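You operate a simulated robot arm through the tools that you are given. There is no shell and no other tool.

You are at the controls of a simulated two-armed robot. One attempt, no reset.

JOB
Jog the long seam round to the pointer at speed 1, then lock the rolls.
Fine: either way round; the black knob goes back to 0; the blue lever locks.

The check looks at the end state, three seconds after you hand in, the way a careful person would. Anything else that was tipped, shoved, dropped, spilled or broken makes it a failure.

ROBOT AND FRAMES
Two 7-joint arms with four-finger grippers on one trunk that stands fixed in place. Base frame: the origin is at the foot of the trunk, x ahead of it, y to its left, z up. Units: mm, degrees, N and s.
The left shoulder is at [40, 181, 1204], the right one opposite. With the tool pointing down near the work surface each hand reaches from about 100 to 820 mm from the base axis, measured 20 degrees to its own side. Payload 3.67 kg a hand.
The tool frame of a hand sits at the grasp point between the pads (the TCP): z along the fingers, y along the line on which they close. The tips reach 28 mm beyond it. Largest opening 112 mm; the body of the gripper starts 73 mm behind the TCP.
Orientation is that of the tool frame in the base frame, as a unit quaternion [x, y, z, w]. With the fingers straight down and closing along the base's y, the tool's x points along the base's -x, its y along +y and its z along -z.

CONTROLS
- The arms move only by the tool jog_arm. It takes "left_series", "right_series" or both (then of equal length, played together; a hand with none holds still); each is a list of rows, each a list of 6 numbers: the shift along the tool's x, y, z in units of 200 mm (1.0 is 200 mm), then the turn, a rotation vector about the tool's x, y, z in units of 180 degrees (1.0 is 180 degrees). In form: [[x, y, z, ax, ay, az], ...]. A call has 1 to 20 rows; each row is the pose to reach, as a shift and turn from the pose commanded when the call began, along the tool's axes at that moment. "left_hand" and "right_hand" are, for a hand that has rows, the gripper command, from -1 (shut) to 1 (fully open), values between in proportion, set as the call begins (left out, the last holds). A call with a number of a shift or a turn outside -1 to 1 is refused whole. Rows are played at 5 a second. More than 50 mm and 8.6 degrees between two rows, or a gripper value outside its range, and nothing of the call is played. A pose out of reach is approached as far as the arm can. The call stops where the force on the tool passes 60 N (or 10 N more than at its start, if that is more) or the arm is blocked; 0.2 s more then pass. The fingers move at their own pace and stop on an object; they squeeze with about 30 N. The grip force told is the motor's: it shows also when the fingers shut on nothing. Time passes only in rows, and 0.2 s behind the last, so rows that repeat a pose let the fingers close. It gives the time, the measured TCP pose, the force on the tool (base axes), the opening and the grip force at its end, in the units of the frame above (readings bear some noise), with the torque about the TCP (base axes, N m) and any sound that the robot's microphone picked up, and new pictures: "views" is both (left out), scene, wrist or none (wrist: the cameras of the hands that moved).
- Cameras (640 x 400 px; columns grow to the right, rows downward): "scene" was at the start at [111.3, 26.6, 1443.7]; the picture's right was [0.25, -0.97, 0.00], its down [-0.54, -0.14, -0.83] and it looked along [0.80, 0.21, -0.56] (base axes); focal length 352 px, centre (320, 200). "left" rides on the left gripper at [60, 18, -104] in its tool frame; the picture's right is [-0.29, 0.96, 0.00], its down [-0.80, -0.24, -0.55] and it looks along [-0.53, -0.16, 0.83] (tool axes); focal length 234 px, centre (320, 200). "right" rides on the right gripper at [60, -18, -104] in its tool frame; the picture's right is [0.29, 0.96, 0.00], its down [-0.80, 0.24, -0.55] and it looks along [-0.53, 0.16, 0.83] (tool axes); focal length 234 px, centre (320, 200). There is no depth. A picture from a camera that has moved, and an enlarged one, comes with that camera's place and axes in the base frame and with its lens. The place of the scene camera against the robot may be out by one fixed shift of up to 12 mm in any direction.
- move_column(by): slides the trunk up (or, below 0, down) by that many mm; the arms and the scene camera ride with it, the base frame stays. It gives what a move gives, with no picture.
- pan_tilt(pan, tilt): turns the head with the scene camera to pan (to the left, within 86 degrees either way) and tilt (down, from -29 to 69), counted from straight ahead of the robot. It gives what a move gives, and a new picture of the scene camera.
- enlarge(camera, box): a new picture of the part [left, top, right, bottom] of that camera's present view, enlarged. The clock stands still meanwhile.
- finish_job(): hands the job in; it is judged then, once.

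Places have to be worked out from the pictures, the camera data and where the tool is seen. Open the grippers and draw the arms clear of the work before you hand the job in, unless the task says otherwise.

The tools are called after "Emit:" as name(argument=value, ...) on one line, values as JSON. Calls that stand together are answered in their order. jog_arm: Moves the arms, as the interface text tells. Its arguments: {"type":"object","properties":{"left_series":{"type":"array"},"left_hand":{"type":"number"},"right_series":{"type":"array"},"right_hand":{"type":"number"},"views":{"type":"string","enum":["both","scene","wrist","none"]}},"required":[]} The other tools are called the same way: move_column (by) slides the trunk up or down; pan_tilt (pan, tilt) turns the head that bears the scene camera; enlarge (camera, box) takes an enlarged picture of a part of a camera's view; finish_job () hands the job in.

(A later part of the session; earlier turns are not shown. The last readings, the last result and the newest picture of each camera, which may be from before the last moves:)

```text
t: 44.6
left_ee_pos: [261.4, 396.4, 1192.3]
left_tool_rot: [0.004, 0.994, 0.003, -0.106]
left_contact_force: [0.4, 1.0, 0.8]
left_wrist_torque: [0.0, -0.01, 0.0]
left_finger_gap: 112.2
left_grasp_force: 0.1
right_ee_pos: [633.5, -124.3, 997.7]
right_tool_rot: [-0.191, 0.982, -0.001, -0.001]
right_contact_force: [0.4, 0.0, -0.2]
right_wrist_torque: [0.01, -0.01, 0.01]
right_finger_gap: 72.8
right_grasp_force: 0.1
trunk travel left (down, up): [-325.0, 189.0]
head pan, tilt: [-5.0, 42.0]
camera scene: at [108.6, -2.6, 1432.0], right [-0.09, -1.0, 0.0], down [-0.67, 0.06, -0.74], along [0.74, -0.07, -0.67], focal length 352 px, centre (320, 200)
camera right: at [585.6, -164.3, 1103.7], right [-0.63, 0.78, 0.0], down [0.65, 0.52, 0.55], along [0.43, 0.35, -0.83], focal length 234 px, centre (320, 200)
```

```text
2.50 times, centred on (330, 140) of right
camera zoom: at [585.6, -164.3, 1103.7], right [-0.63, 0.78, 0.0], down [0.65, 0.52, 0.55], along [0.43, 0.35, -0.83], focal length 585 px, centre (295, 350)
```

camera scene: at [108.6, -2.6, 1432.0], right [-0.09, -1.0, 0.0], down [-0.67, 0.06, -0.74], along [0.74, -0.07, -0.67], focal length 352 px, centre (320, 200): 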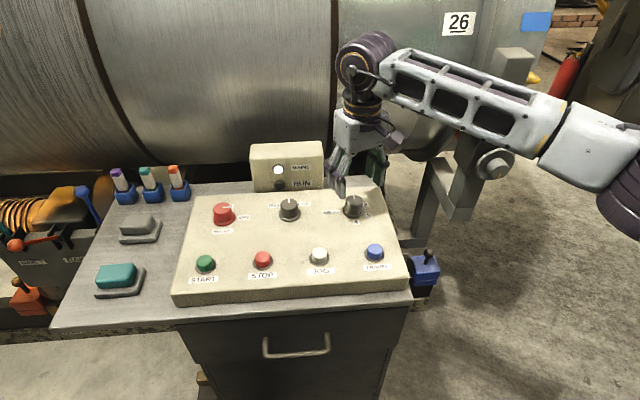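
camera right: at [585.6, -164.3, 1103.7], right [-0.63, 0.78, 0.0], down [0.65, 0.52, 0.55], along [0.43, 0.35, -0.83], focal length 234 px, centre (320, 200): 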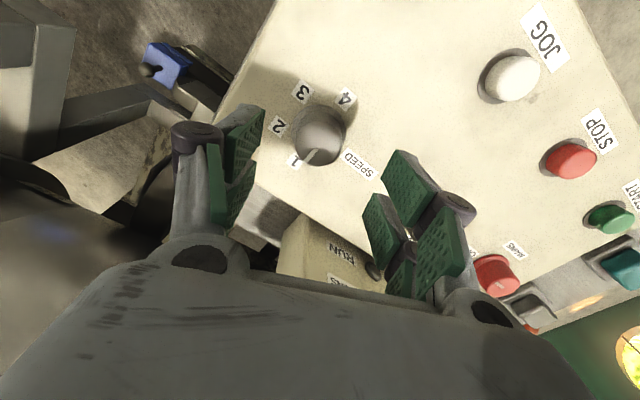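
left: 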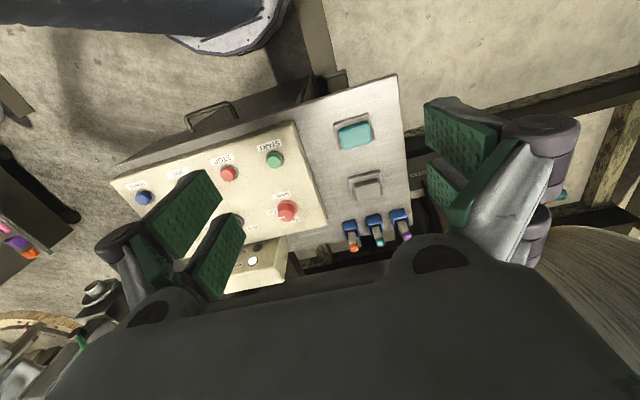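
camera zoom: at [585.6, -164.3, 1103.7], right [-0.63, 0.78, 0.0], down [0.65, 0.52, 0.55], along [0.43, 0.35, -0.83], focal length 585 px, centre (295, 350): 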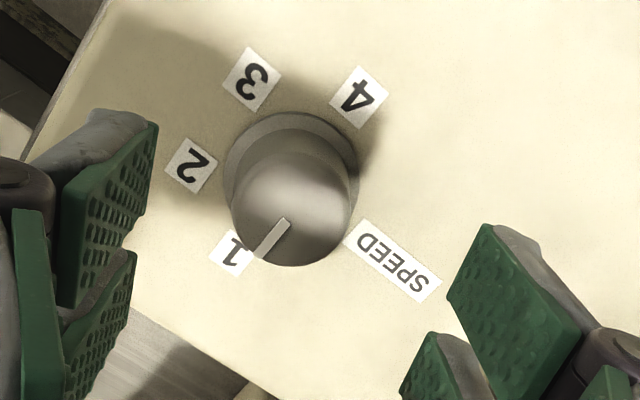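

The SPEED line now points straight at 1 (about -2°). Next is the black knob: I'll carry the right hand sideways at z 998, keeping the 22° yaw, to above it near (634, 10).

Emit:
jog_arm(right_series=[[-0.063, 0.156, 0, 0, 0, 0], [-0.126, 0.313, 0, 0, 0, 0], [-0.19, 0.47, 0, 0, 0, 0], [-0.253, 0.626, 0, 0, 0, 0]], views="both")

Emit:
enlarge(camera="right", box=[220, 60, 440, 220])

```text
t: 45.6
left_ee_pos: [262.4, 398.2, 1192.6]
left_tool_rot: [0.003, 0.994, 0.003, -0.107]
left_contact_force: [-0.9, 0.8, 0.4]
left_wrist_torque: [-0.01, -0.03, 0.02]
left_finger_gap: 111.8
left_grasp_force: 0.0
right_ee_pos: [635.3, 10.9, 1000.6]
right_tool_rot: [-0.189, 0.982, -0.001, 0.0]
right_contact_force: [0.7, 0.6, 0.0]
right_wrist_torque: [0.0, 0.01, -0.01]
right_finger_gap: 72.6
right_grasp_force: 0.1
trunk travel left (down, up): [-325.0, 189.0]
head pan, tilt: [-5.0, 42.0]
camera scene: at [109.0, -0.9, 1432.0], right [-0.09, -1.0, 0.0], down [-0.67, 0.06, -0.74], along [0.74, -0.07, -0.67], focal length 352 px, centre (320, 200)
camera right: at [586.3, -28.4, 1104.7], right [-0.62, 0.78, 0.0], down [0.65, 0.52, 0.55], along [0.43, 0.34, -0.83], focal length 234 px, centre (320, 200)
```

scene: 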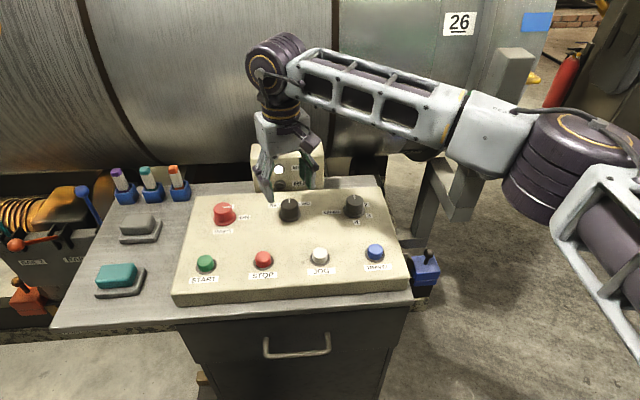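
right: 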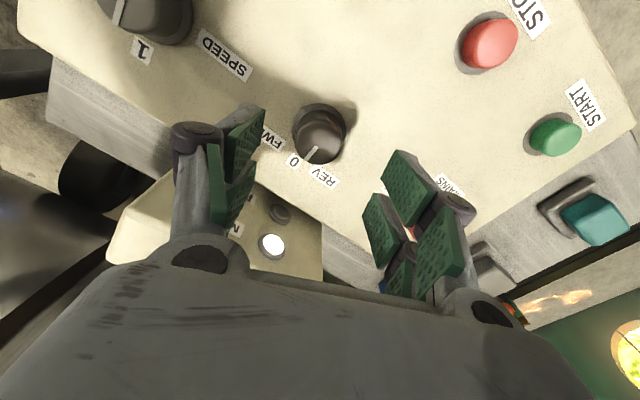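

```text
2.50 times, centred on (330, 140) of right
camera zoom: at [586.3, -28.4, 1104.7], right [-0.62, 0.78, 0.0], down [0.65, 0.52, 0.55], along [0.43, 0.34, -0.83], focal length 585 px, centre (295, 350)
```

zoom: 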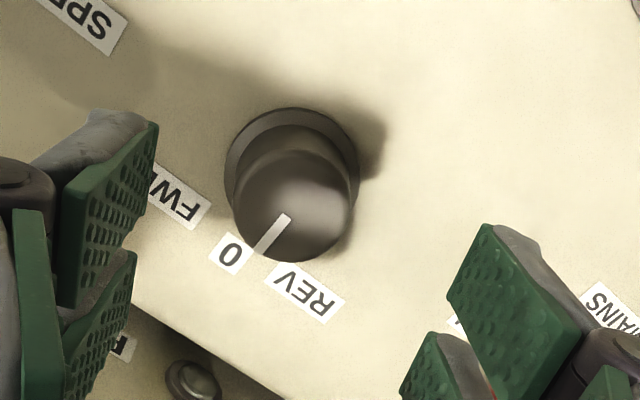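

The black knob's cap computes to (634, 9), directly under the tool, and it points at 0; FWD sits 45° to the right and REV 45° to the left. I'll descend to z 943 and close on it.

Emit:
jog_arm(right_series=[[0, -0.005, 0.1, 0, 0, 0], [0, -0.005, 0.2, 0, 0, 0], [0, -0.005, 0.27, 0, 0, 0], [0, -0.005, 0.285, 0, 0, 0]], views="wrist")

Emit:
jog_arm(right_series=[[0, 0, 0, 0, 0, 0], [0, 0, 0, 0, 0, 0], [0, 0, 0, 0, 0, 0]], right_hand=-1, views="wrist")

```text
t: 46.6
left_ee_pos: [262.0, 396.1, 1192.0]
left_tool_rot: [0.002, 0.994, 0.001, -0.107]
left_contact_force: [-1.4, 0.5, -0.6]
left_wrist_torque: [-0.01, 0.03, 0.02]
left_finger_gap: 111.8
left_grasp_force: 0.2
right_ee_pos: [634.0, 8.0, 942.7]
right_tool_rot: [-0.191, 0.982, 0.0, 0.001]
right_contact_force: [0.9, -0.1, 0.1]
right_wrist_torque: [0.01, 0.0, 0.0]
right_finger_gap: 72.8
right_grasp_force: 0.1
trunk travel left (down, up): [-325.0, 189.0]
head pan, tilt: [-5.0, 42.0]
camera right: at [586.2, -31.3, 1047.8], right [-0.63, 0.78, 0.0], down [0.65, 0.52, 0.55], along [0.43, 0.35, -0.83], focal length 234 px, centre (320, 200)
```

right: 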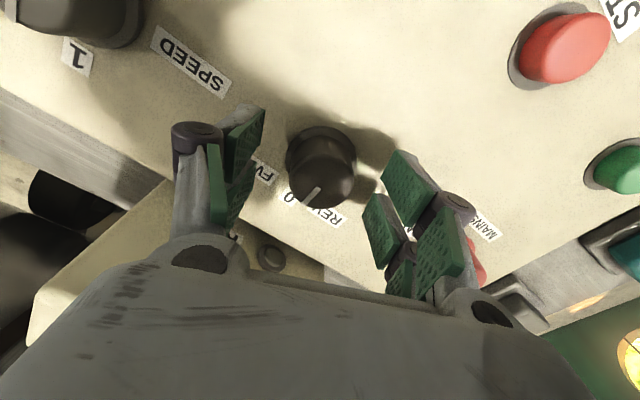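

```text
t: 47.4
left_ee_pos: [262.4, 397.1, 1192.0]
left_tool_rot: [0.003, 0.994, 0.002, -0.107]
left_contact_force: [-0.6, -0.8, 0.1]
left_wrist_torque: [0.03, -0.01, -0.02]
left_finger_gap: 111.8
left_grasp_force: 0.1
right_ee_pos: [635.4, 8.5, 943.5]
right_tool_rot: [-0.191, 0.982, 0.0, 0.0]
right_contact_force: [-2.2, 4.5, -1.7]
right_wrist_torque: [0.35, -0.2, -0.01]
right_finger_gap: 35.0
right_grasp_force: 45.2
trunk travel left (down, up): [-325.0, 189.0]
head pan, tilt: [-5.0, 42.0]
camera right: at [585.8, -30.5, 1048.0], right [-0.63, 0.78, 0.0], down [0.65, 0.52, 0.55], along [0.43, 0.35, -0.83], focal length 234 px, centre (320, 200)
```

right: 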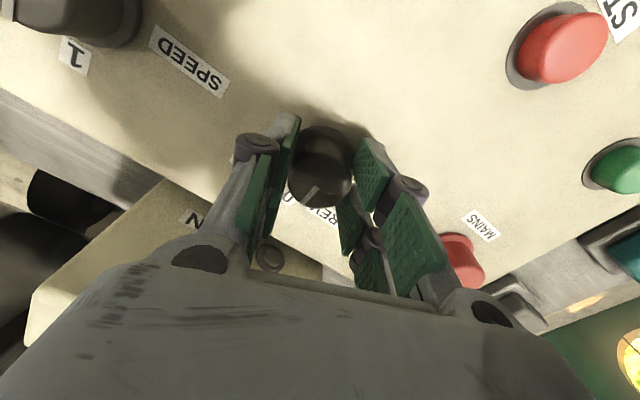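

The black knob is held with little side force. I'll turn it 45° clockwise towards FWD, release and rise to check its line.

Emit:
jog_arm(right_series=[[0, 0, 0, 0, 0, 0.0417], [0, 0, 0, 0, 0, 0.0833], [0, 0, 0, 0, 0, 0.125], [0, 0, 0, 0, 0, 0.1667], [0, 0, 0, 0, 0, 0.2083], [0, 0, 0, 0, 0, 0.25], [0, 0, 0, 0, 0, 0.25]], views="none")

Emit:
jog_arm(right_series=[[0, 0, 0, 0, 0, 0], [0, 0, 0, 0, 0, 0], [0, 0, -0.15, 0, 0, 0], [0, 0, -0.3, 0, 0, 0]], right_hand=0.3, views="both")

Emit:
enlarge(camera="right", box=[220, 60, 440, 220])

```text
t: 49.0
left_ee_pos: [263.2, 398.2, 1192.0]
left_tool_rot: [0.002, 0.994, 0.002, -0.107]
left_contact_force: [-0.7, -0.7, -0.2]
left_wrist_torque: [0.0, 0.0, -0.04]
left_finger_gap: 112.1
left_grasp_force: 0.0
right_ee_pos: [633.2, 10.4, 943.0]
right_tool_rot: [0.2, 0.98, -0.002, 0.0]
right_contact_force: [2.9, 15.9, -11.7]
right_wrist_torque: [0.45, -0.48, 0.31]
right_finger_gap: 35.2
right_grasp_force: 44.8
trunk travel left (down, up): [-325.0, 189.0]
head pan, tilt: [-5.0, 42.0]
```

```text
t: 50.0
left_ee_pos: [262.0, 397.1, 1192.1]
left_tool_rot: [0.003, 0.994, 0.002, -0.107]
left_contact_force: [0.4, 0.0, 0.5]
left_wrist_torque: [-0.03, -0.01, 0.02]
left_finger_gap: 111.9
left_grasp_force: 0.1
right_ee_pos: [636.8, 7.6, 1004.7]
right_tool_rot: [0.199, 0.98, 0.0, 0.001]
right_contact_force: [0.5, -0.6, -0.5]
right_wrist_torque: [-0.02, -0.03, -0.01]
right_finger_gap: 72.8
right_grasp_force: 0.1
trunk travel left (down, up): [-325.0, 189.0]
head pan, tilt: [-5.0, 42.0]
camera scene: at [108.6, -2.6, 1432.0], right [-0.09, -1.0, 0.0], down [-0.67, 0.06, -0.74], along [0.74, -0.07, -0.67], focal length 352 px, centre (320, 200)
camera right: at [575.1, 13.3, 1109.2], right [0.11, 0.99, 0.0], down [0.83, -0.09, 0.55], along [0.55, -0.06, -0.83], focal length 234 px, centre (320, 200)
```

scene: 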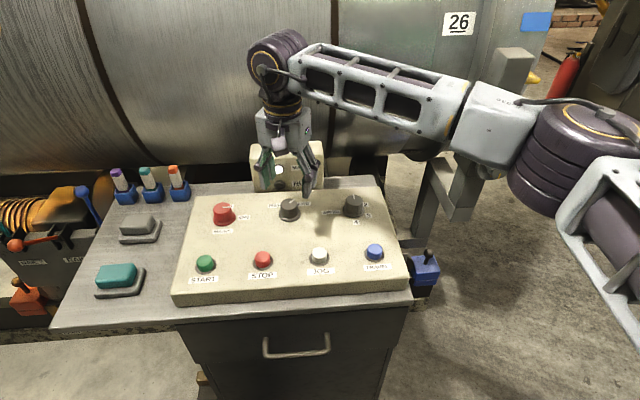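
right: 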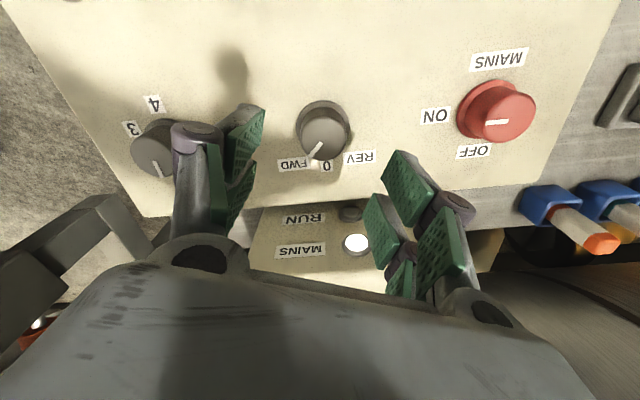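

```text
2.50 times, centred on (330, 140) of right
camera zoom: at [575.1, 13.3, 1109.2], right [0.11, 0.99, 0.0], down [0.83, -0.09, 0.55], along [0.55, -0.06, -0.83], focal length 585 px, centre (295, 350)
```

zoom: 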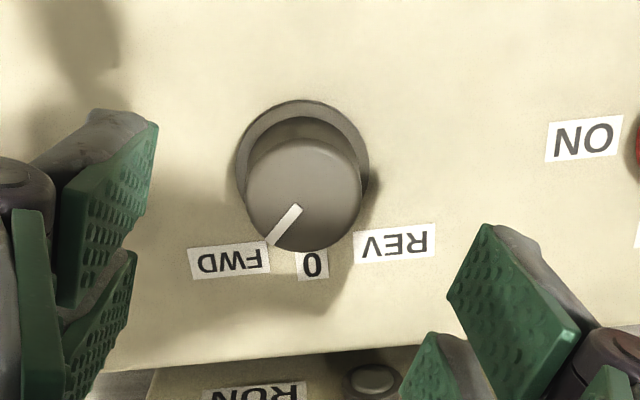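

The black knob now points to FWD, and RUN stays dark. Before jogging I want to see the lever bank, so I'll bring the left hand forward and level and use its camera.

Emit:
jog_arm(left_series=[[-0.188, 0.033, -0.03, 0, -0.0137, 0], [-0.376, 0.066, -0.06, 0, -0.0273, 0], [-0.563, 0.1, -0.092, 0, -0.041, 0], [-0.751, 0.132, -0.123, 0, -0.0546, 0], [-0.939, 0.165, -0.154, 0, -0.0683, 0]], views="wrist")

Emit:
jog_arm(left_series=[[-0.2, 0.1, 0.05, 0, 0, 0], [-0.4, 0.2, 0.1, 0, 0, 0]], views="both")

```text
t: 51.2
left_ee_pos: [453.5, 425.5, 1181.7]
left_tool_rot: [0.003, 1.0, 0.003, 0.0]
left_contact_force: [-0.2, 0.7, -0.2]
left_wrist_torque: [0.0, 0.02, 0.0]
left_finger_gap: 111.7
left_grasp_force: 0.0
right_ee_pos: [637.9, 7.5, 1003.6]
right_tool_rot: [0.199, 0.98, -0.001, 0.001]
right_contact_force: [0.3, -0.9, -1.2]
right_wrist_torque: [-0.01, 0.04, -0.01]
right_finger_gap: 72.9
right_grasp_force: 0.0
trunk travel left (down, up): [-325.0, 189.0]
head pan, tilt: [-5.0, 42.0]
camera left: at [393.0, 443.7, 1286.6], right [0.29, 0.96, 0.0], down [0.8, -0.25, 0.55], along [0.53, -0.16, -0.83], focal length 234 px, centre (320, 200)
```

left: 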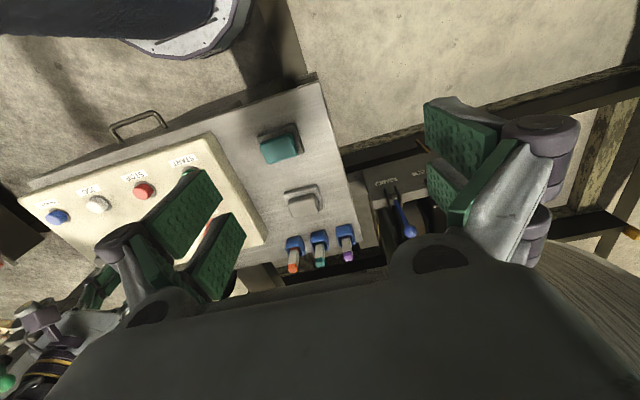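

```text
t: 51.8
left_ee_pos: [534.4, 467.8, 1162.8]
left_tool_rot: [0.003, 1.0, 0.002, 0.001]
left_contact_force: [-0.3, 0.1, -0.4]
left_wrist_torque: [-0.04, 0.0, 0.0]
left_finger_gap: 111.9
left_grasp_force: 0.1
right_ee_pos: [639.3, 7.4, 1003.1]
right_tool_rot: [0.199, 0.98, -0.001, -0.001]
right_contact_force: [-0.2, -0.3, -0.2]
right_wrist_torque: [0.0, -0.03, -0.03]
right_finger_gap: 72.7
right_grasp_force: 0.0
trunk travel left (down, up): [-325.0, 189.0]
head pan, tilt: [-5.0, 42.0]
camera scene: at [111.1, -2.5, 1431.8], right [-0.09, -1.0, 0.0], down [-0.67, 0.06, -0.74], along [0.74, -0.06, -0.67], focal length 352 px, centre (320, 200)
camera left: at [474.3, 486.3, 1266.9], right [0.29, 0.96, 0.0], down [0.8, -0.25, 0.55], along [0.53, -0.16, -0.83], focal length 234 px, centre (320, 200)
```

scene: 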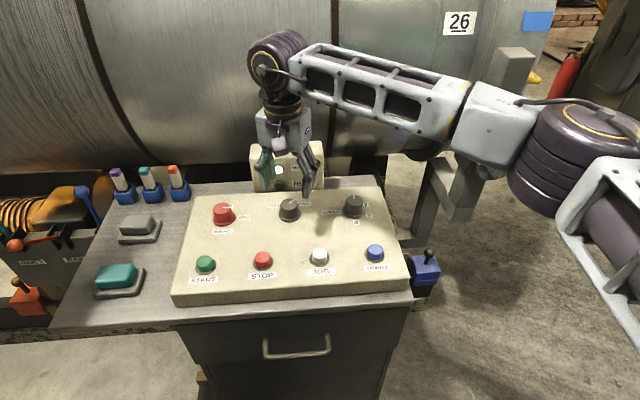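
left: 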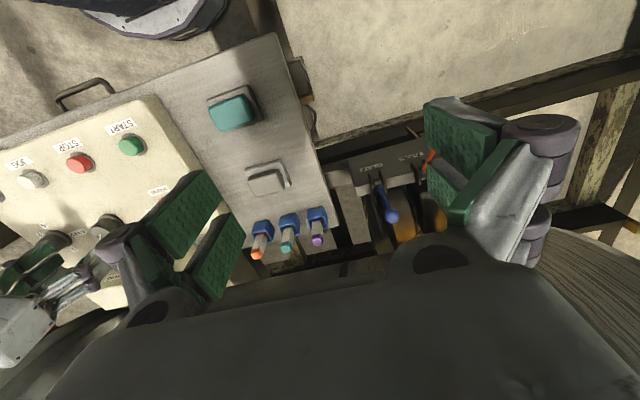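

Emit:
enlarge(camera="left", box=[320, 110, 470, 270])

Emit:
pan_tilt(pan=35, tilt=40)

Emit:
enlarge(camera="scene", box=[200, 80, 440, 260])

```text
2.50 times, centred on (395, 190) of left
camera zoom: at [474.3, 486.3, 1266.9], right [0.29, 0.96, 0.0], down [0.8, -0.25, 0.55], along [0.53, -0.16, -0.83], focal length 585 px, centre (132, 225)
```

zoom: 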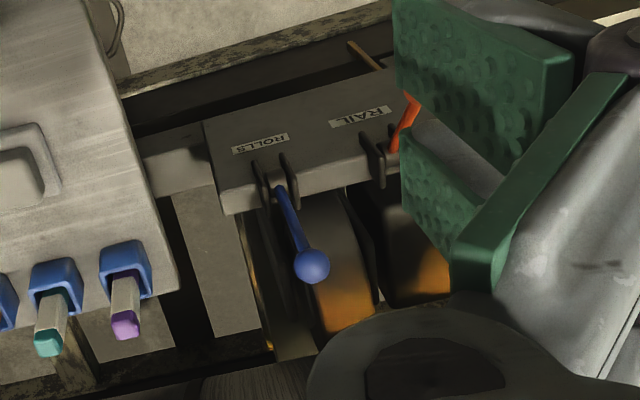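

```text
t: 52.9
left_ee_pos: [533.9, 466.7, 1163.6]
left_tool_rot: [0.003, 1.0, 0.001, 0.0]
left_contact_force: [0.4, -0.1, 0.0]
left_wrist_torque: [0.02, 0.0, 0.03]
left_finger_gap: 112.1
left_grasp_force: 0.0
right_ee_pos: [637.7, 7.3, 1004.2]
right_tool_rot: [0.199, 0.98, 0.0, -0.001]
right_contact_force: [0.3, -0.2, 0.7]
right_wrist_torque: [0.01, 0.01, 0.0]
right_finger_gap: 72.7
right_grasp_force: 0.1
trunk travel left (down, up): [-325.0, 189.0]
head pan, tilt: [35.0, 40.0]
camera scene: at [95.8, 53.2, 1434.9], right [0.57, -0.82, 0.0], down [-0.53, -0.37, -0.77], along [0.63, 0.44, -0.64], focal length 352 px, centre (320, 200)
```

scene: 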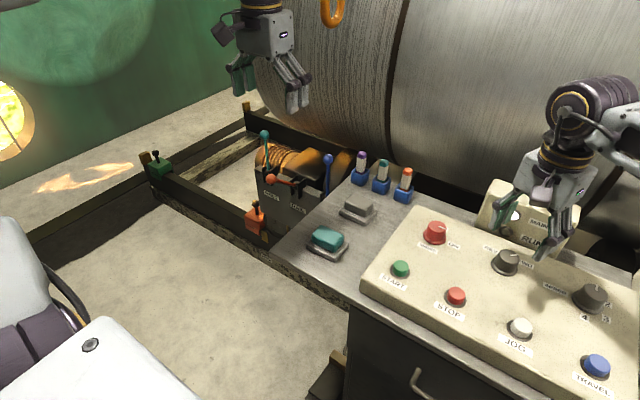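

```text
2.22 times, centred on (320, 170) of scene
camera zoom: at [95.8, 53.2, 1434.9], right [0.57, -0.82, 0.0], down [-0.53, -0.37, -0.77], along [0.63, 0.44, -0.64], focal length 782 px, centre (320, 267)
```

zoom: 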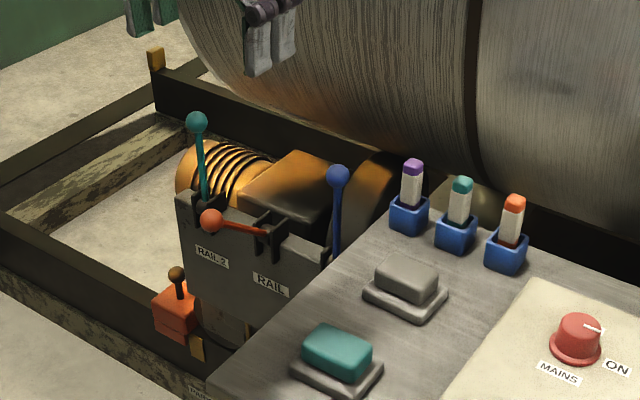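

The blue lever is labelled ROLLS and stands upright, with its ball near (852, 552, 825) and pivot below at about z 675. The orange RAIL lever is thrown towards me, so ROLLS looks released now. I'll take the right hand back to the pointer viewpoint in stages, above the console.

Emit:
jog_arm(right_series=[[0.005, -0.14, -0.15, 0, 0, -0.0261], [0.01, -0.29, -0.25, 0, 0, -0.0522], [0.016, -0.43, -0.34, 0, 0, -0.0784], [0.021, -0.575, -0.41, 0, 0, -0.1045], [0.027, -0.717, -0.48, 0, 0, -0.1306]], views="none")

Emit:
jog_arm(right_series=[[0, -0.19, 0, 0, 0, 0], [0, -0.38, 0, 0, 0, 0], [0, -0.57, 0, 0, 0, 0], [0, -0.76, 0, 0, 0, 0], [0, -0.94, 0, 0, 0, 0]], right_hand=1, views="none")

Emit:
jog_arm(right_series=[[0.012, -0.139, 0.007, 0, -0.0437, 0], [0.024, -0.279, 0.014, 0, -0.0873, 0], [0.036, -0.418, 0.021, 0, -0.131, 0], [0.049, -0.557, 0.029, 0, -0.1746, 0], [0.061, -0.696, 0.036, 0, -0.2183, 0], [0.073, -0.836, 0.043, 0, -0.2619, 0], [0.085, -0.975, 0.05, 0, -0.3056, 0]], views="wrist")

```text
t: 54.1
left_ee_pos: [531.7, 466.8, 1164.2]
left_tool_rot: [0.003, 1.0, 0.003, 0.0]
left_contact_force: [-0.4, 1.0, -0.3]
left_wrist_torque: [-0.05, -0.01, 0.01]
left_finger_gap: 111.8
left_grasp_force: 0.1
right_ee_pos: [572.7, -123.0, 1100.2]
right_tool_rot: [-0.005, 1.0, 0.0, 0.001]
right_contact_force: [-0.4, -0.1, 0.7]
right_wrist_torque: [0.01, -0.02, 0.03]
right_finger_gap: 73.0
right_grasp_force: 0.0
trunk travel left (down, up): [-325.0, 189.0]
head pan, tilt: [35.0, 40.0]
```

```text
t: 55.3
left_ee_pos: [531.4, 466.7, 1164.0]
left_tool_rot: [0.002, 1.0, 0.003, 0.0]
left_contact_force: [-0.6, -0.2, -0.3]
left_wrist_torque: [0.01, -0.03, -0.01]
left_finger_gap: 111.8
left_grasp_force: 0.1
right_ee_pos: [575.7, -309.3, 1098.7]
right_tool_rot: [-0.004, 1.0, 0.001, 0.001]
right_contact_force: [-1.5, -0.2, -0.3]
right_wrist_torque: [0.03, 0.04, 0.0]
right_finger_gap: 112.3
right_grasp_force: 0.0
trunk travel left (down, up): [-325.0, 189.0]
head pan, tilt: [35.0, 40.0]
```

```text
t: 56.9
left_ee_pos: [532.2, 466.8, 1164.3]
left_tool_rot: [0.003, 1.0, 0.003, 0.001]
left_contact_force: [-0.3, -0.1, -0.4]
left_wrist_torque: [-0.01, 0.0, 0.01]
left_finger_gap: 112.0
left_grasp_force: 0.1
right_ee_pos: [560.2, -504.7, 1091.5]
right_tool_rot: [-0.004, 0.886, 0.002, 0.463]
right_contact_force: [0.0, 0.6, -0.1]
right_wrist_torque: [0.0, 0.01, 0.02]
right_finger_gap: 111.8
right_grasp_force: 0.0
trunk travel left (down, up): [-325.0, 189.0]
head pan, tilt: [35.0, 40.0]
camera right: at [440.8, -524.1, 1102.8], right [-0.17, 0.96, -0.24], down [0.0, 0.24, 0.97], along [0.98, 0.17, -0.04], focal length 234 px, centre (320, 200)
```

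right: 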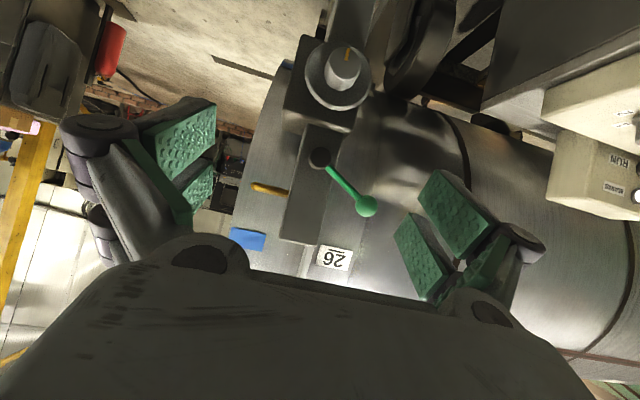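

The pointer shows at (255, 187) between the fingers, with the drum's end strip behind it. I'll shift 45 mm right and 12 mm down so that the camera is level with the rod.

Emit:
jog_arm(right_series=[[0.025, -0.112, 0.017, 0, 0, 0], [0.049, -0.225, 0.034, 0, 0, 0]], views="wrist")

Emit:
enlarge(camera="right", box=[220, 120, 380, 250])

```text
t: 57.5
left_ee_pos: [532.2, 466.1, 1162.4]
left_tool_rot: [0.002, 1.0, 0.003, 0.0]
left_contact_force: [-0.6, -0.3, 0.3]
left_wrist_torque: [0.02, -0.06, 0.03]
left_finger_gap: 112.0
left_grasp_force: 0.1
right_ee_pos: [559.7, -550.2, 1080.9]
right_tool_rot: [-0.004, 0.886, 0.001, 0.463]
right_contact_force: [0.7, 0.1, 0.2]
right_wrist_torque: [-0.05, -0.02, -0.01]
right_finger_gap: 112.0
right_grasp_force: 0.0
trunk travel left (down, up): [-325.0, 189.0]
head pan, tilt: [35.0, 40.0]
camera right: at [440.8, -570.2, 1091.4], right [-0.17, 0.96, -0.24], down [0.0, 0.24, 0.97], along [0.98, 0.17, -0.04], focal length 234 px, centre (320, 200)
```

right: 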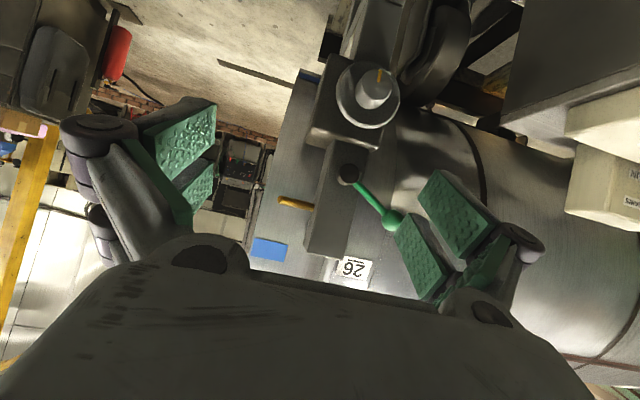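

```text
3.08 times, centred on (300, 185) of right
camera zoom: at [440.8, -570.2, 1091.4], right [-0.17, 0.96, -0.24], down [0.0, 0.24, 0.97], along [0.98, 0.17, -0.04], focal length 720 px, centre (382, 246)
```

zoom: 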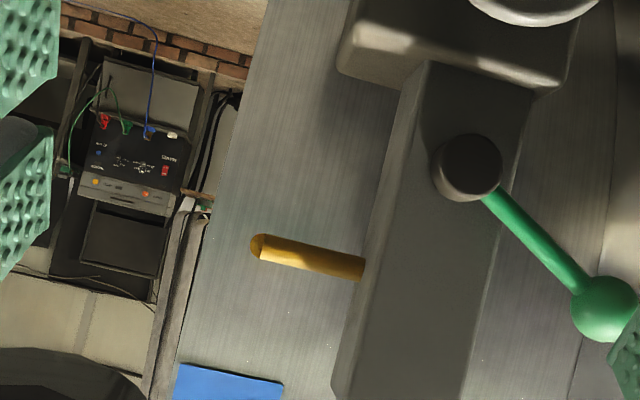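

The camera now looks straight along the pointer's bent tip at zoom (257, 246), so the seam should pass behind that spot. Now I'll bring the left hand, shut, over the JOG button near (512, -44), travelling at z above 1080.

Emit:
jog_arm(left_series=[[0.01, -0.19, 0.03, 0, 0, 0], [0.02, -0.38, 0.06, 0, 0, 0], [0.03, -0.57, 0.09, 0, 0, 0], [0.04, -0.76, 0.12, 0, 0, 0], [0.05, -0.95, 0.15, 0, 0, 0]], left_hand=-1, views="none")

Emit:
jog_arm(left_series=[[0.01, -0.19, 0.03, 0, 0, 0], [0.02, -0.38, 0.06, 0, 0, 0], [0.03, -0.57, 0.09, 0, 0, 0], [0.04, -0.76, 0.12, 0, 0, 0], [0.05, -0.95, 0.15, 0, 0, 0]], views="wrist")

```text
t: 58.7
left_ee_pos: [521.8, 274.9, 1132.6]
left_tool_rot: [0.003, 1.0, 0.002, 0.0]
left_contact_force: [-0.1, 0.3, -0.6]
left_wrist_torque: [0.02, 0.02, 0.02]
left_finger_gap: 0.0
left_grasp_force: 30.3
right_ee_pos: [560.4, -550.9, 1080.0]
right_tool_rot: [-0.005, 0.887, 0.003, 0.462]
right_contact_force: [0.4, 0.2, 0.3]
right_wrist_torque: [0.02, 0.01, 0.01]
right_finger_gap: 112.0
right_grasp_force: 0.0
trunk travel left (down, up): [-325.0, 189.0]
head pan, tilt: [35.0, 40.0]
```

```text
t: 59.9
left_ee_pos: [506.9, 87.2, 1099.8]
left_tool_rot: [0.002, 1.0, 0.002, 0.0]
left_contact_force: [0.5, 0.3, 0.4]
left_wrist_torque: [0.02, 0.01, 0.0]
left_finger_gap: 0.1
left_grasp_force: 29.9
right_ee_pos: [561.3, -550.1, 1080.2]
right_tool_rot: [-0.003, 0.887, 0.001, 0.461]
right_contact_force: [0.6, 0.3, 0.6]
right_wrist_torque: [0.02, 0.02, -0.03]
right_finger_gap: 111.8
right_grasp_force: 0.0
trunk travel left (down, up): [-325.0, 189.0]
head pan, tilt: [35.0, 40.0]
camera left: at [447.8, 105.7, 1203.6], right [0.29, 0.96, 0.0], down [0.8, -0.25, 0.55], along [0.53, -0.16, -0.83], focal length 234 px, centre (320, 200)
```

left: 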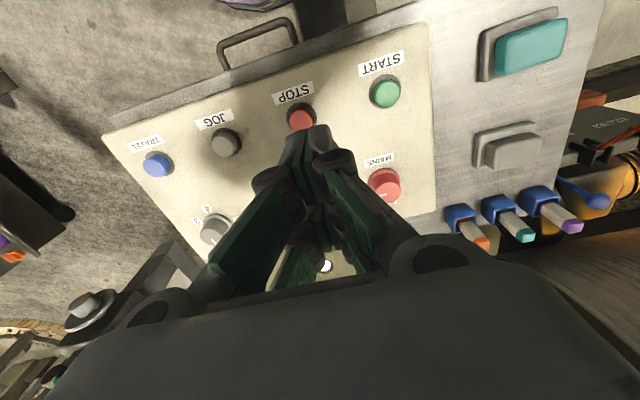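

JOG triangulates to (514.5, -42) with its top near z 907. I'll move the shut left hand to z 965 above it and check.

Emit:
jog_arm(left_series=[[-0.01, -0.17, 0.12, 0, 0, 0], [-0.018, -0.33, 0.26, 0, 0, 0], [-0.027, -0.49, 0.4, 0, 0, 0], [-0.034, -0.6, 0.54, 0, 0, 0], [-0.0375, -0.645, 0.67, 0, 0, 0]], views="wrist")

Emit:
pan_tilt(pan=-5, tilt=42)

Emit:
enlarge(camera="scene", box=[240, 180, 400, 300])

```text
t: 61.1
left_ee_pos: [477.0, 65.2, 999.1]
left_tool_rot: [0.002, 1.0, 0.001, 0.001]
left_contact_force: [0.6, 0.0, 0.0]
left_wrist_torque: [-0.03, 0.0, 0.02]
left_finger_gap: 0.0
left_grasp_force: 30.0
left hand out of reach, approached as far as the arm can: row 1, 2, 3, 4, 5
right_ee_pos: [559.8, -549.0, 1080.3]
right_tool_rot: [-0.003, 0.887, 0.001, 0.462]
right_contact_force: [-0.6, 0.4, 0.0]
right_wrist_torque: [-0.01, 0.0, 0.0]
right_finger_gap: 112.2
right_grasp_force: 0.1
trunk travel left (down, up): [-325.0, 189.0]
head pan, tilt: [35.0, 40.0]
camera left: at [415.6, 83.4, 1102.7], right [0.29, 0.96, 0.0], down [0.8, -0.25, 0.55], along [0.53, -0.16, -0.83], focal length 234 px, centre (320, 200)
```

left: 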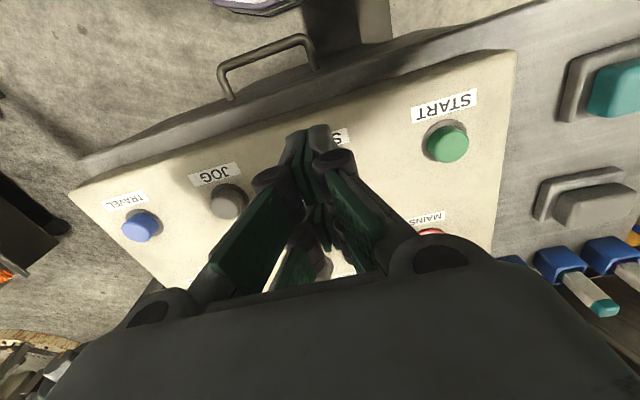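

```text
t: 62.1
left_ee_pos: [476.4, 64.3, 998.6]
left_tool_rot: [0.003, 1.0, 0.001, 0.002]
left_contact_force: [0.9, -0.1, 0.4]
left_wrist_torque: [0.01, 0.0, -0.01]
left_finger_gap: 0.0
left_grasp_force: 30.1
right_ee_pos: [559.6, -550.7, 1080.4]
right_tool_rot: [-0.004, 0.887, 0.002, 0.462]
right_contact_force: [-0.3, 0.1, 0.1]
right_wrist_torque: [0.04, -0.02, -0.01]
right_finger_gap: 112.0
right_grasp_force: 0.1
trunk travel left (down, up): [-325.0, 189.0]
head pan, tilt: [-5.0, 42.0]
camera scene: at [108.9, -3.0, 1432.0], right [-0.09, -1.0, 0.0], down [-0.67, 0.06, -0.74], along [0.74, -0.06, -0.67], focal length 352 px, centre (320, 200)
```

scene: 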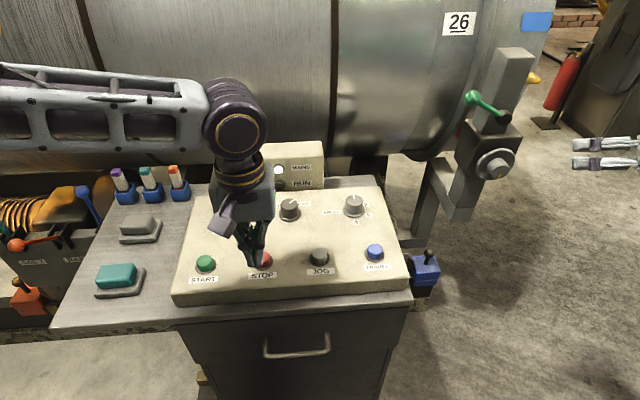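

```text
3.33 times, centred on (320, 240) of scene
camera zoom: at [108.9, -3.0, 1432.0], right [-0.09, -1.0, 0.0], down [-0.67, 0.06, -0.74], along [0.74, -0.06, -0.67], focal length 1174 px, centre (320, 67)
```

zoom: 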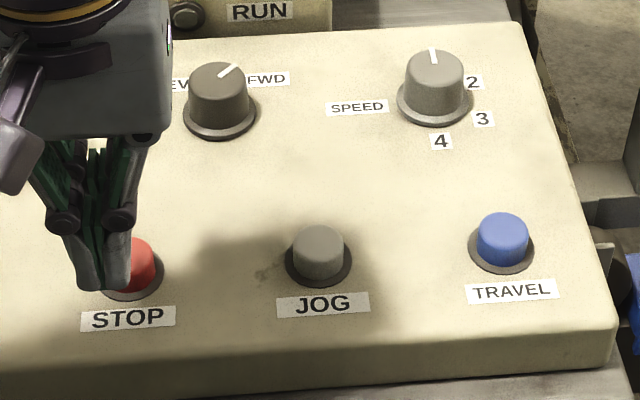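

The left arm reached its limit at (477, 65, 999), clear of the STOP button. Pressing a button does not depend on yaw, so I'll let the hand yaw 45° towards the right while it moves on to JOG.

Emit:
jog_arm(left_series=[[0, 0, -0.05, 0, 0, 0.04], [0, 0, -0.1, 0, 0, 0.08], [0, -0.1, -0.1, 0, 0, 0.125], [-0.05, -0.25, -0.1, 0, 0, 0.167], [-0.12, -0.4, -0.1, 0, 0, 0.208], [-0.185, -0.535, -0.1, 0, 0, 0.25]], views="both")

```text
t: 63.5
left_ee_pos: [474.5, 55.8, 1040.4]
left_tool_rot: [0.387, 0.922, 0.001, 0.0]
left_contact_force: [0.0, 0.4, -1.3]
left_wrist_torque: [0.01, -0.01, -0.02]
left_finger_gap: 0.2
left_grasp_force: 29.6
left hand out of reach, approached as far as the arm can: row 3, 4, 5, 6
right_ee_pos: [559.3, -549.7, 1079.2]
right_tool_rot: [-0.004, 0.887, 0.002, 0.462]
right_contact_force: [0.8, 0.5, 0.0]
right_wrist_torque: [0.01, 0.01, 0.0]
right_finger_gap: 112.0
right_grasp_force: 0.0
trunk travel left (down, up): [-325.0, 189.0]
head pan, tilt: [-5.0, 42.0]
camera scene: at [108.9, -3.2, 1432.0], right [-0.09, -1.0, 0.0], down [-0.67, 0.06, -0.74], along [0.74, -0.06, -0.67], focal length 352 px, centre (320, 200)
camera left: at [444.7, 110.8, 1144.4], right [0.88, 0.47, 0.0], down [0.39, -0.74, 0.55], along [0.26, -0.49, -0.83], focal length 234 px, centre (320, 200)
```

scene: 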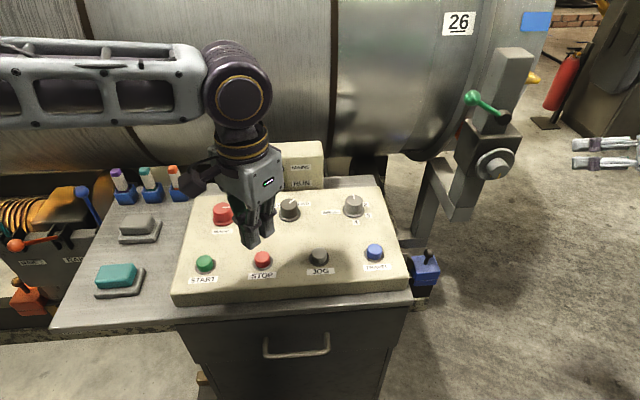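
left: 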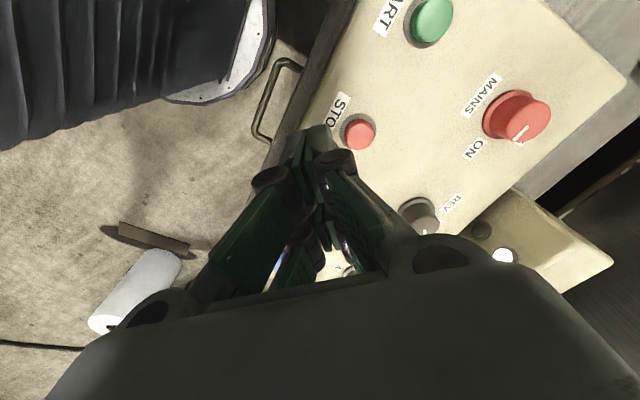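

Yaw alone did not help; the left arm stays limited near (475, 56). I'll tilt the left fingers 30° towards JOG, which keeps the wrist where it can reach and brings the tips over the button at about z 990.

Emit:
jog_arm(left_series=[[0, 0, 0, 0.0126, -0.0308, 0], [0, 0, 0, 0.0253, -0.0617, 0], [-0.12, -0.05, 0.05, 0.0379, -0.0925, 0], [-0.24, -0.1, 0.12, 0.0506, -0.1234, 0], [-0.37, -0.15, 0.18, 0.0632, -0.1542, 0], [-0.49, -0.2, 0.25, 0.0632, -0.1542, 0]], views="both")

```text
t: 65.0
left_ee_pos: [509.7, -31.2, 991.8]
left_tool_rot: [0.372, 0.892, -0.181, 0.182]
left_contact_force: [-0.4, -0.3, -0.7]
left_wrist_torque: [0.0, -0.02, 0.02]
left_finger_gap: 0.0
left_grasp_force: 30.0
left hand out of reach, approached as far as the arm can: row 6
right_ee_pos: [560.9, -550.3, 1080.3]
right_tool_rot: [-0.004, 0.887, 0.002, 0.461]
right_contact_force: [-0.4, 0.3, 0.7]
right_wrist_torque: [-0.01, -0.01, -0.03]
right_finger_gap: 112.2
right_grasp_force: 0.1
trunk travel left (down, up): [-325.0, 189.0]
head pan, tilt: [-5.0, 42.0]
camera scene: at [109.5, -3.3, 1432.0], right [-0.09, -1.0, 0.0], down [-0.67, 0.06, -0.74], along [0.74, -0.06, -0.67], focal length 352 px, centre (320, 200)
camera left: at [463.7, 66.3, 1050.3], right [0.89, 0.46, -0.05], down [0.24, -0.38, 0.89], along [0.39, -0.8, -0.45], focal length 234 px, centre (320, 200)
```

scene: 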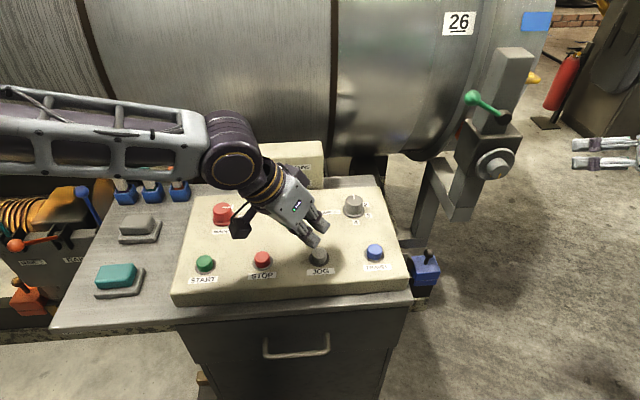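
left: 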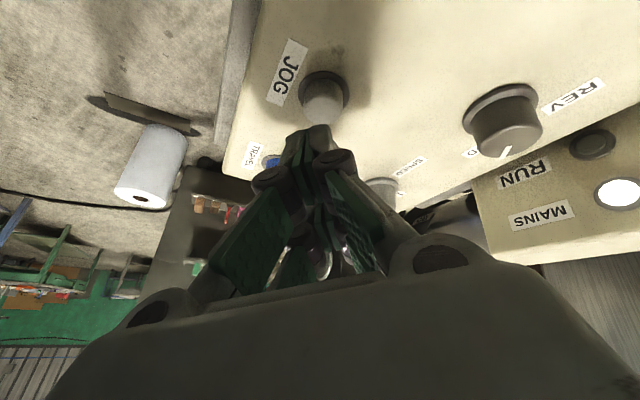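

The shut tips are now right above JOG: tips at about (515, -44, 967). I'll go straight down 45 mm and see whether the arm reaches that.

Emit:
jog_arm(left_series=[[0.035, 0.014, 0.065, 0, 0, 0], [0.07, 0.028, 0.13, 0, 0, 0], [0.104, 0.042, 0.195, 0, 0, 0]], views="both")

Emit:
enlarge(camera="scene", box=[240, 180, 400, 300])

```text
t: 65.8
left_ee_pos: [503.9, -14.8, 949.9]
left_tool_rot: [0.373, 0.892, -0.181, 0.182]
left_contact_force: [0.4, -0.3, 0.4]
left_wrist_torque: [-0.04, -0.02, 0.0]
left_finger_gap: 0.0
left_grasp_force: 30.0
left hand out of reach, approached as far as the arm can: row 1, 2, 3
right_ee_pos: [560.1, -549.0, 1080.7]
right_tool_rot: [-0.004, 0.887, 0.002, 0.462]
right_contact_force: [-0.1, 0.2, -0.2]
right_wrist_torque: [0.0, -0.05, -0.01]
right_finger_gap: 111.9
right_grasp_force: 0.1
trunk travel left (down, up): [-325.0, 189.0]
head pan, tilt: [-5.0, 42.0]
camera scene: at [108.9, -3.0, 1432.0], right [-0.09, -1.0, 0.0], down [-0.67, 0.06, -0.74], along [0.74, -0.07, -0.67], focal length 352 px, centre (320, 200)
camera left: at [456.8, 81.7, 1010.1], right [0.89, 0.46, -0.05], down [0.24, -0.38, 0.89], along [0.39, -0.8, -0.45], focal length 234 px, centre (320, 200)
```

scene: 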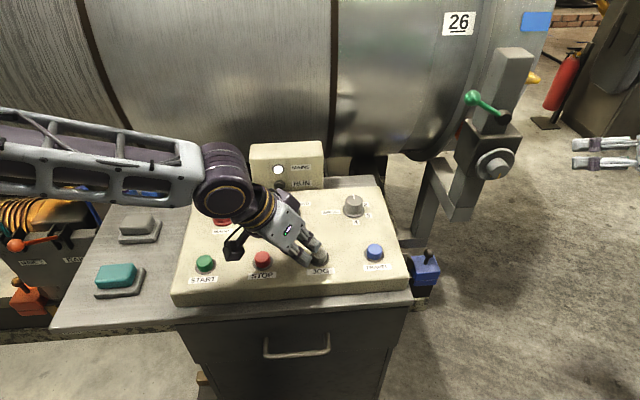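
left: 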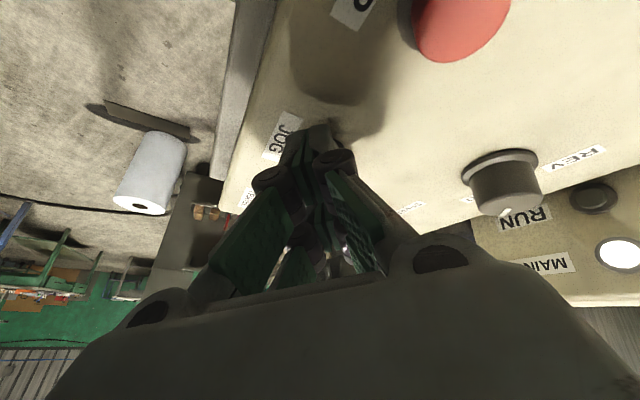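

```text
3.33 times, centred on (320, 240) of scene
camera zoom: at [108.9, -3.0, 1432.0], right [-0.09, -1.0, 0.0], down [-0.67, 0.06, -0.74], along [0.74, -0.07, -0.67], focal length 1174 px, centre (320, 67)
```

zoom: 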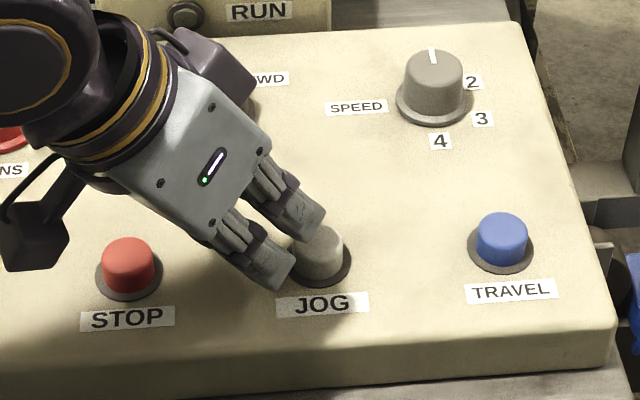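

The arm's reach boundary slopes: at this height the tips fall short of JOG by about 15 mm. I'll go back up to the good pose and then lower the trunk 60 mm instead, which keeps that arm shape.

Emit:
jog_arm(left_series=[[-0.057, -0.025, -0.05, 0, 0, 0], [-0.115, -0.05, -0.1, 0, 0, 0], [-0.172, -0.075, -0.152, 0, 0, 0]], views="none")

Emit:
move_column(by=-50)

Emit:
jog_arm(right_series=[[-0.102, 0, -0.072, 0, 0, 0], [-0.205, 0, -0.1435, 0, 0, 0]], views="both")

Emit:
enlarge(camera="scene", box=[240, 160, 400, 280])

```text
t: 66.5
left_ee_pos: [510.4, -30.4, 997.0]
left_tool_rot: [0.372, 0.892, -0.18, 0.183]
left_contact_force: [-0.2, 0.4, 0.3]
left_wrist_torque: [0.01, 0.05, -0.03]
left_finger_gap: 0.1
left_grasp_force: 30.3
right_ee_pos: [559.2, -549.4, 1080.2]
right_tool_rot: [-0.004, 0.887, 0.002, 0.461]
right_contact_force: [0.9, -0.3, -0.4]
right_wrist_torque: [-0.02, -0.03, -0.01]
right_finger_gap: 112.0
right_grasp_force: 0.0
trunk travel left (down, up): [-325.0, 189.0]
head pan, tilt: [-5.0, 42.0]
```

```text
t: 67.5
left_ee_pos: [509.9, -30.4, 946.7]
left_tool_rot: [0.372, 0.892, -0.181, 0.183]
left_contact_force: [-0.5, 2.2, 3.2]
left_wrist_torque: [0.04, 0.01, 0.0]
left_finger_gap: 0.0
left_grasp_force: 30.1
right_ee_pos: [560.0, -550.1, 1031.7]
right_tool_rot: [-0.004, 0.887, 0.002, 0.462]
right_contact_force: [0.0, -0.6, 0.6]
right_wrist_torque: [-0.01, 0.0, 0.01]
right_finger_gap: 112.0
right_grasp_force: 0.1
trunk travel left (down, up): [-275.0, 239.0]
head pan, tilt: [-5.0, 42.0]
heard: click
```

```text
t: 68.1
left_ee_pos: [509.7, -30.8, 945.9]
left_tool_rot: [0.373, 0.892, -0.181, 0.182]
left_contact_force: [-0.7, 1.7, 2.7]
left_wrist_torque: [0.11, 0.07, -0.04]
left_finger_gap: 0.2
left_grasp_force: 30.0
right_ee_pos: [558.4, -549.2, 1082.8]
right_tool_rot: [-0.003, 0.887, 0.002, 0.462]
right_contact_force: [0.7, -1.2, -0.8]
right_wrist_torque: [-0.01, 0.02, 0.02]
right_finger_gap: 112.0
right_grasp_force: 0.0
trunk travel left (down, up): [-275.0, 239.0]
head pan, tilt: [-5.0, 42.0]
camera scene: at [108.4, -2.8, 1382.6], right [-0.09, -1.0, 0.0], down [-0.67, 0.06, -0.74], along [0.74, -0.07, -0.67], focal length 352 px, centre (320, 200)
camera right: at [439.1, -568.8, 1093.4], right [-0.17, 0.96, -0.24], down [0.0, 0.24, 0.97], along [0.98, 0.17, -0.04], focal length 234 px, centre (320, 200)
```

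scene: 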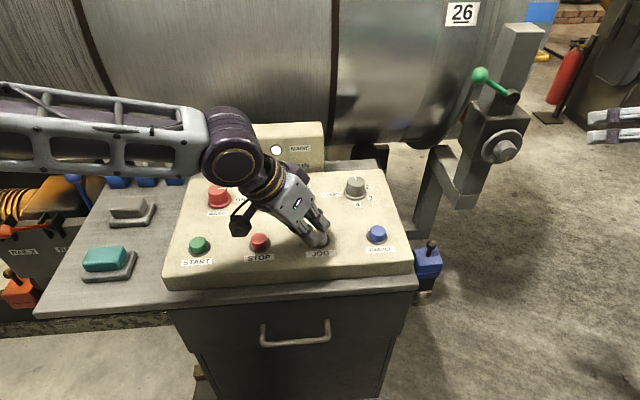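
right: 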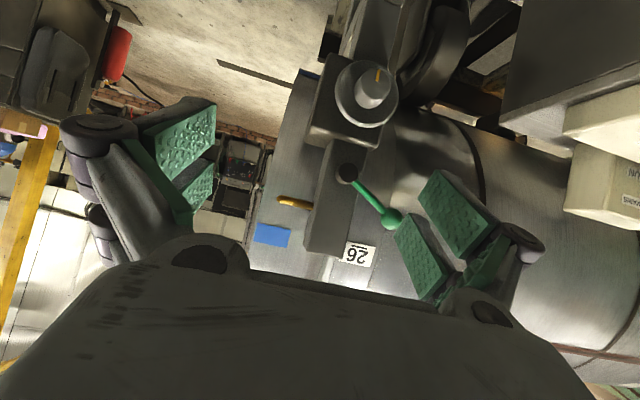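

```text
3.33 times, centred on (320, 220) of scene
camera zoom: at [108.4, -2.8, 1382.6], right [-0.09, -1.0, 0.0], down [-0.67, 0.06, -0.74], along [0.74, -0.07, -0.67], focal length 1174 px, centre (320, 133)
```

zoom: 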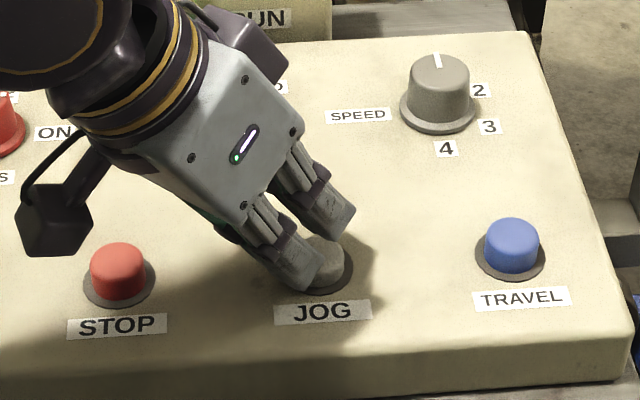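

A click was heard and JOG is already pressed: in the right camera, the blue tape and the 26 label have moved down by about 15 px, so FWD brings the front down, which is the way I need. I'll hold for another second and measure the rate.

Emit:
jog_arm(right_series=[[0, 0, 0, 0, 0, 0], [0, 0, 0, 0, 0, 0], [0, 0, 0, 0, 0, 0], [0, 0, 0, 0, 0, 0], [0, 0, 0, 0, 0, 0]], views="both")

Emit:
enlarge(camera="right", box=[220, 120, 380, 260])

```text
t: 69.3
left_ee_pos: [509.7, -30.4, 946.5]
left_tool_rot: [0.373, 0.892, -0.18, 0.182]
left_contact_force: [-0.5, 1.5, 3.4]
left_wrist_torque: [0.05, 0.04, -0.02]
left_finger_gap: 0.2
left_grasp_force: 30.1
right_ee_pos: [559.0, -550.2, 1082.1]
right_tool_rot: [-0.003, 0.887, 0.001, 0.462]
right_contact_force: [-0.1, -0.1, 0.1]
right_wrist_torque: [0.01, -0.01, -0.03]
right_finger_gap: 112.0
right_grasp_force: 0.1
trunk travel left (down, up): [-275.0, 239.0]
head pan, tilt: [-5.0, 42.0]
camera scene: at [108.6, -2.9, 1382.6], right [-0.09, -1.0, 0.0], down [-0.67, 0.06, -0.74], along [0.74, -0.07, -0.67], focal length 352 px, centre (320, 200)
camera right: at [439.2, -569.0, 1093.4], right [-0.17, 0.96, -0.24], down [0.0, 0.24, 0.97], along [0.98, 0.17, -0.04], focal length 234 px, centre (320, 200)
```

scene: 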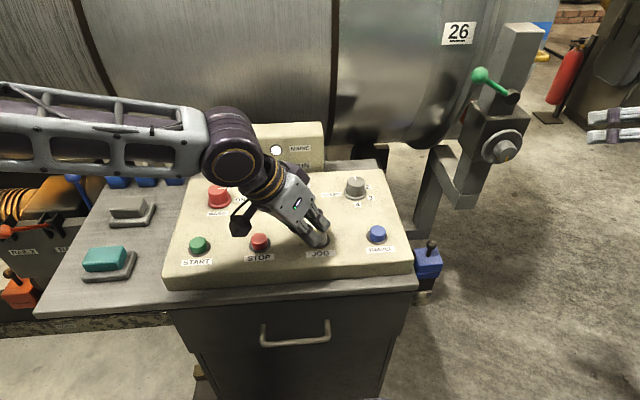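
right: 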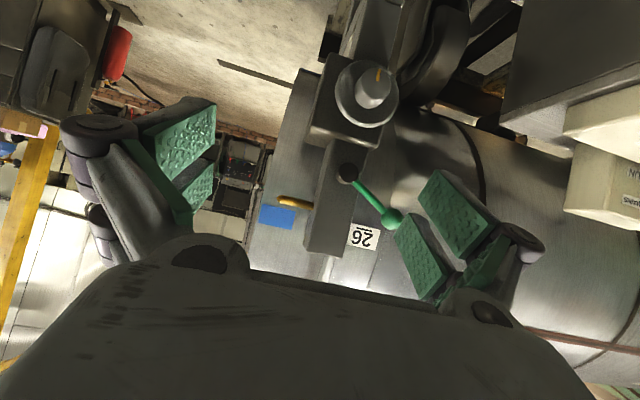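

```text
2.86 times, centred on (300, 190) of right
camera zoom: at [439.2, -569.0, 1093.4], right [-0.17, 0.96, -0.24], down [0.0, 0.24, 0.97], along [0.98, 0.17, -0.04], focal length 669 px, centre (377, 229)
```

zoom: 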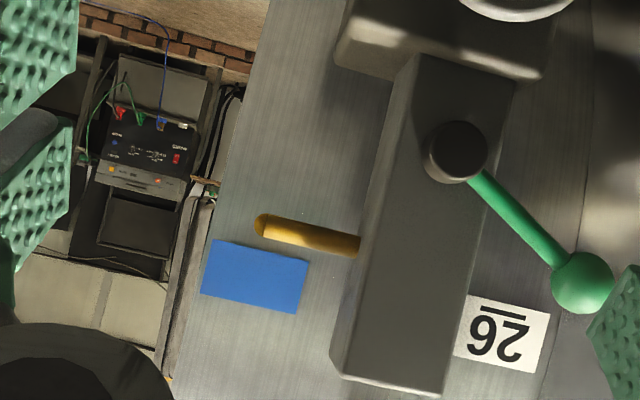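

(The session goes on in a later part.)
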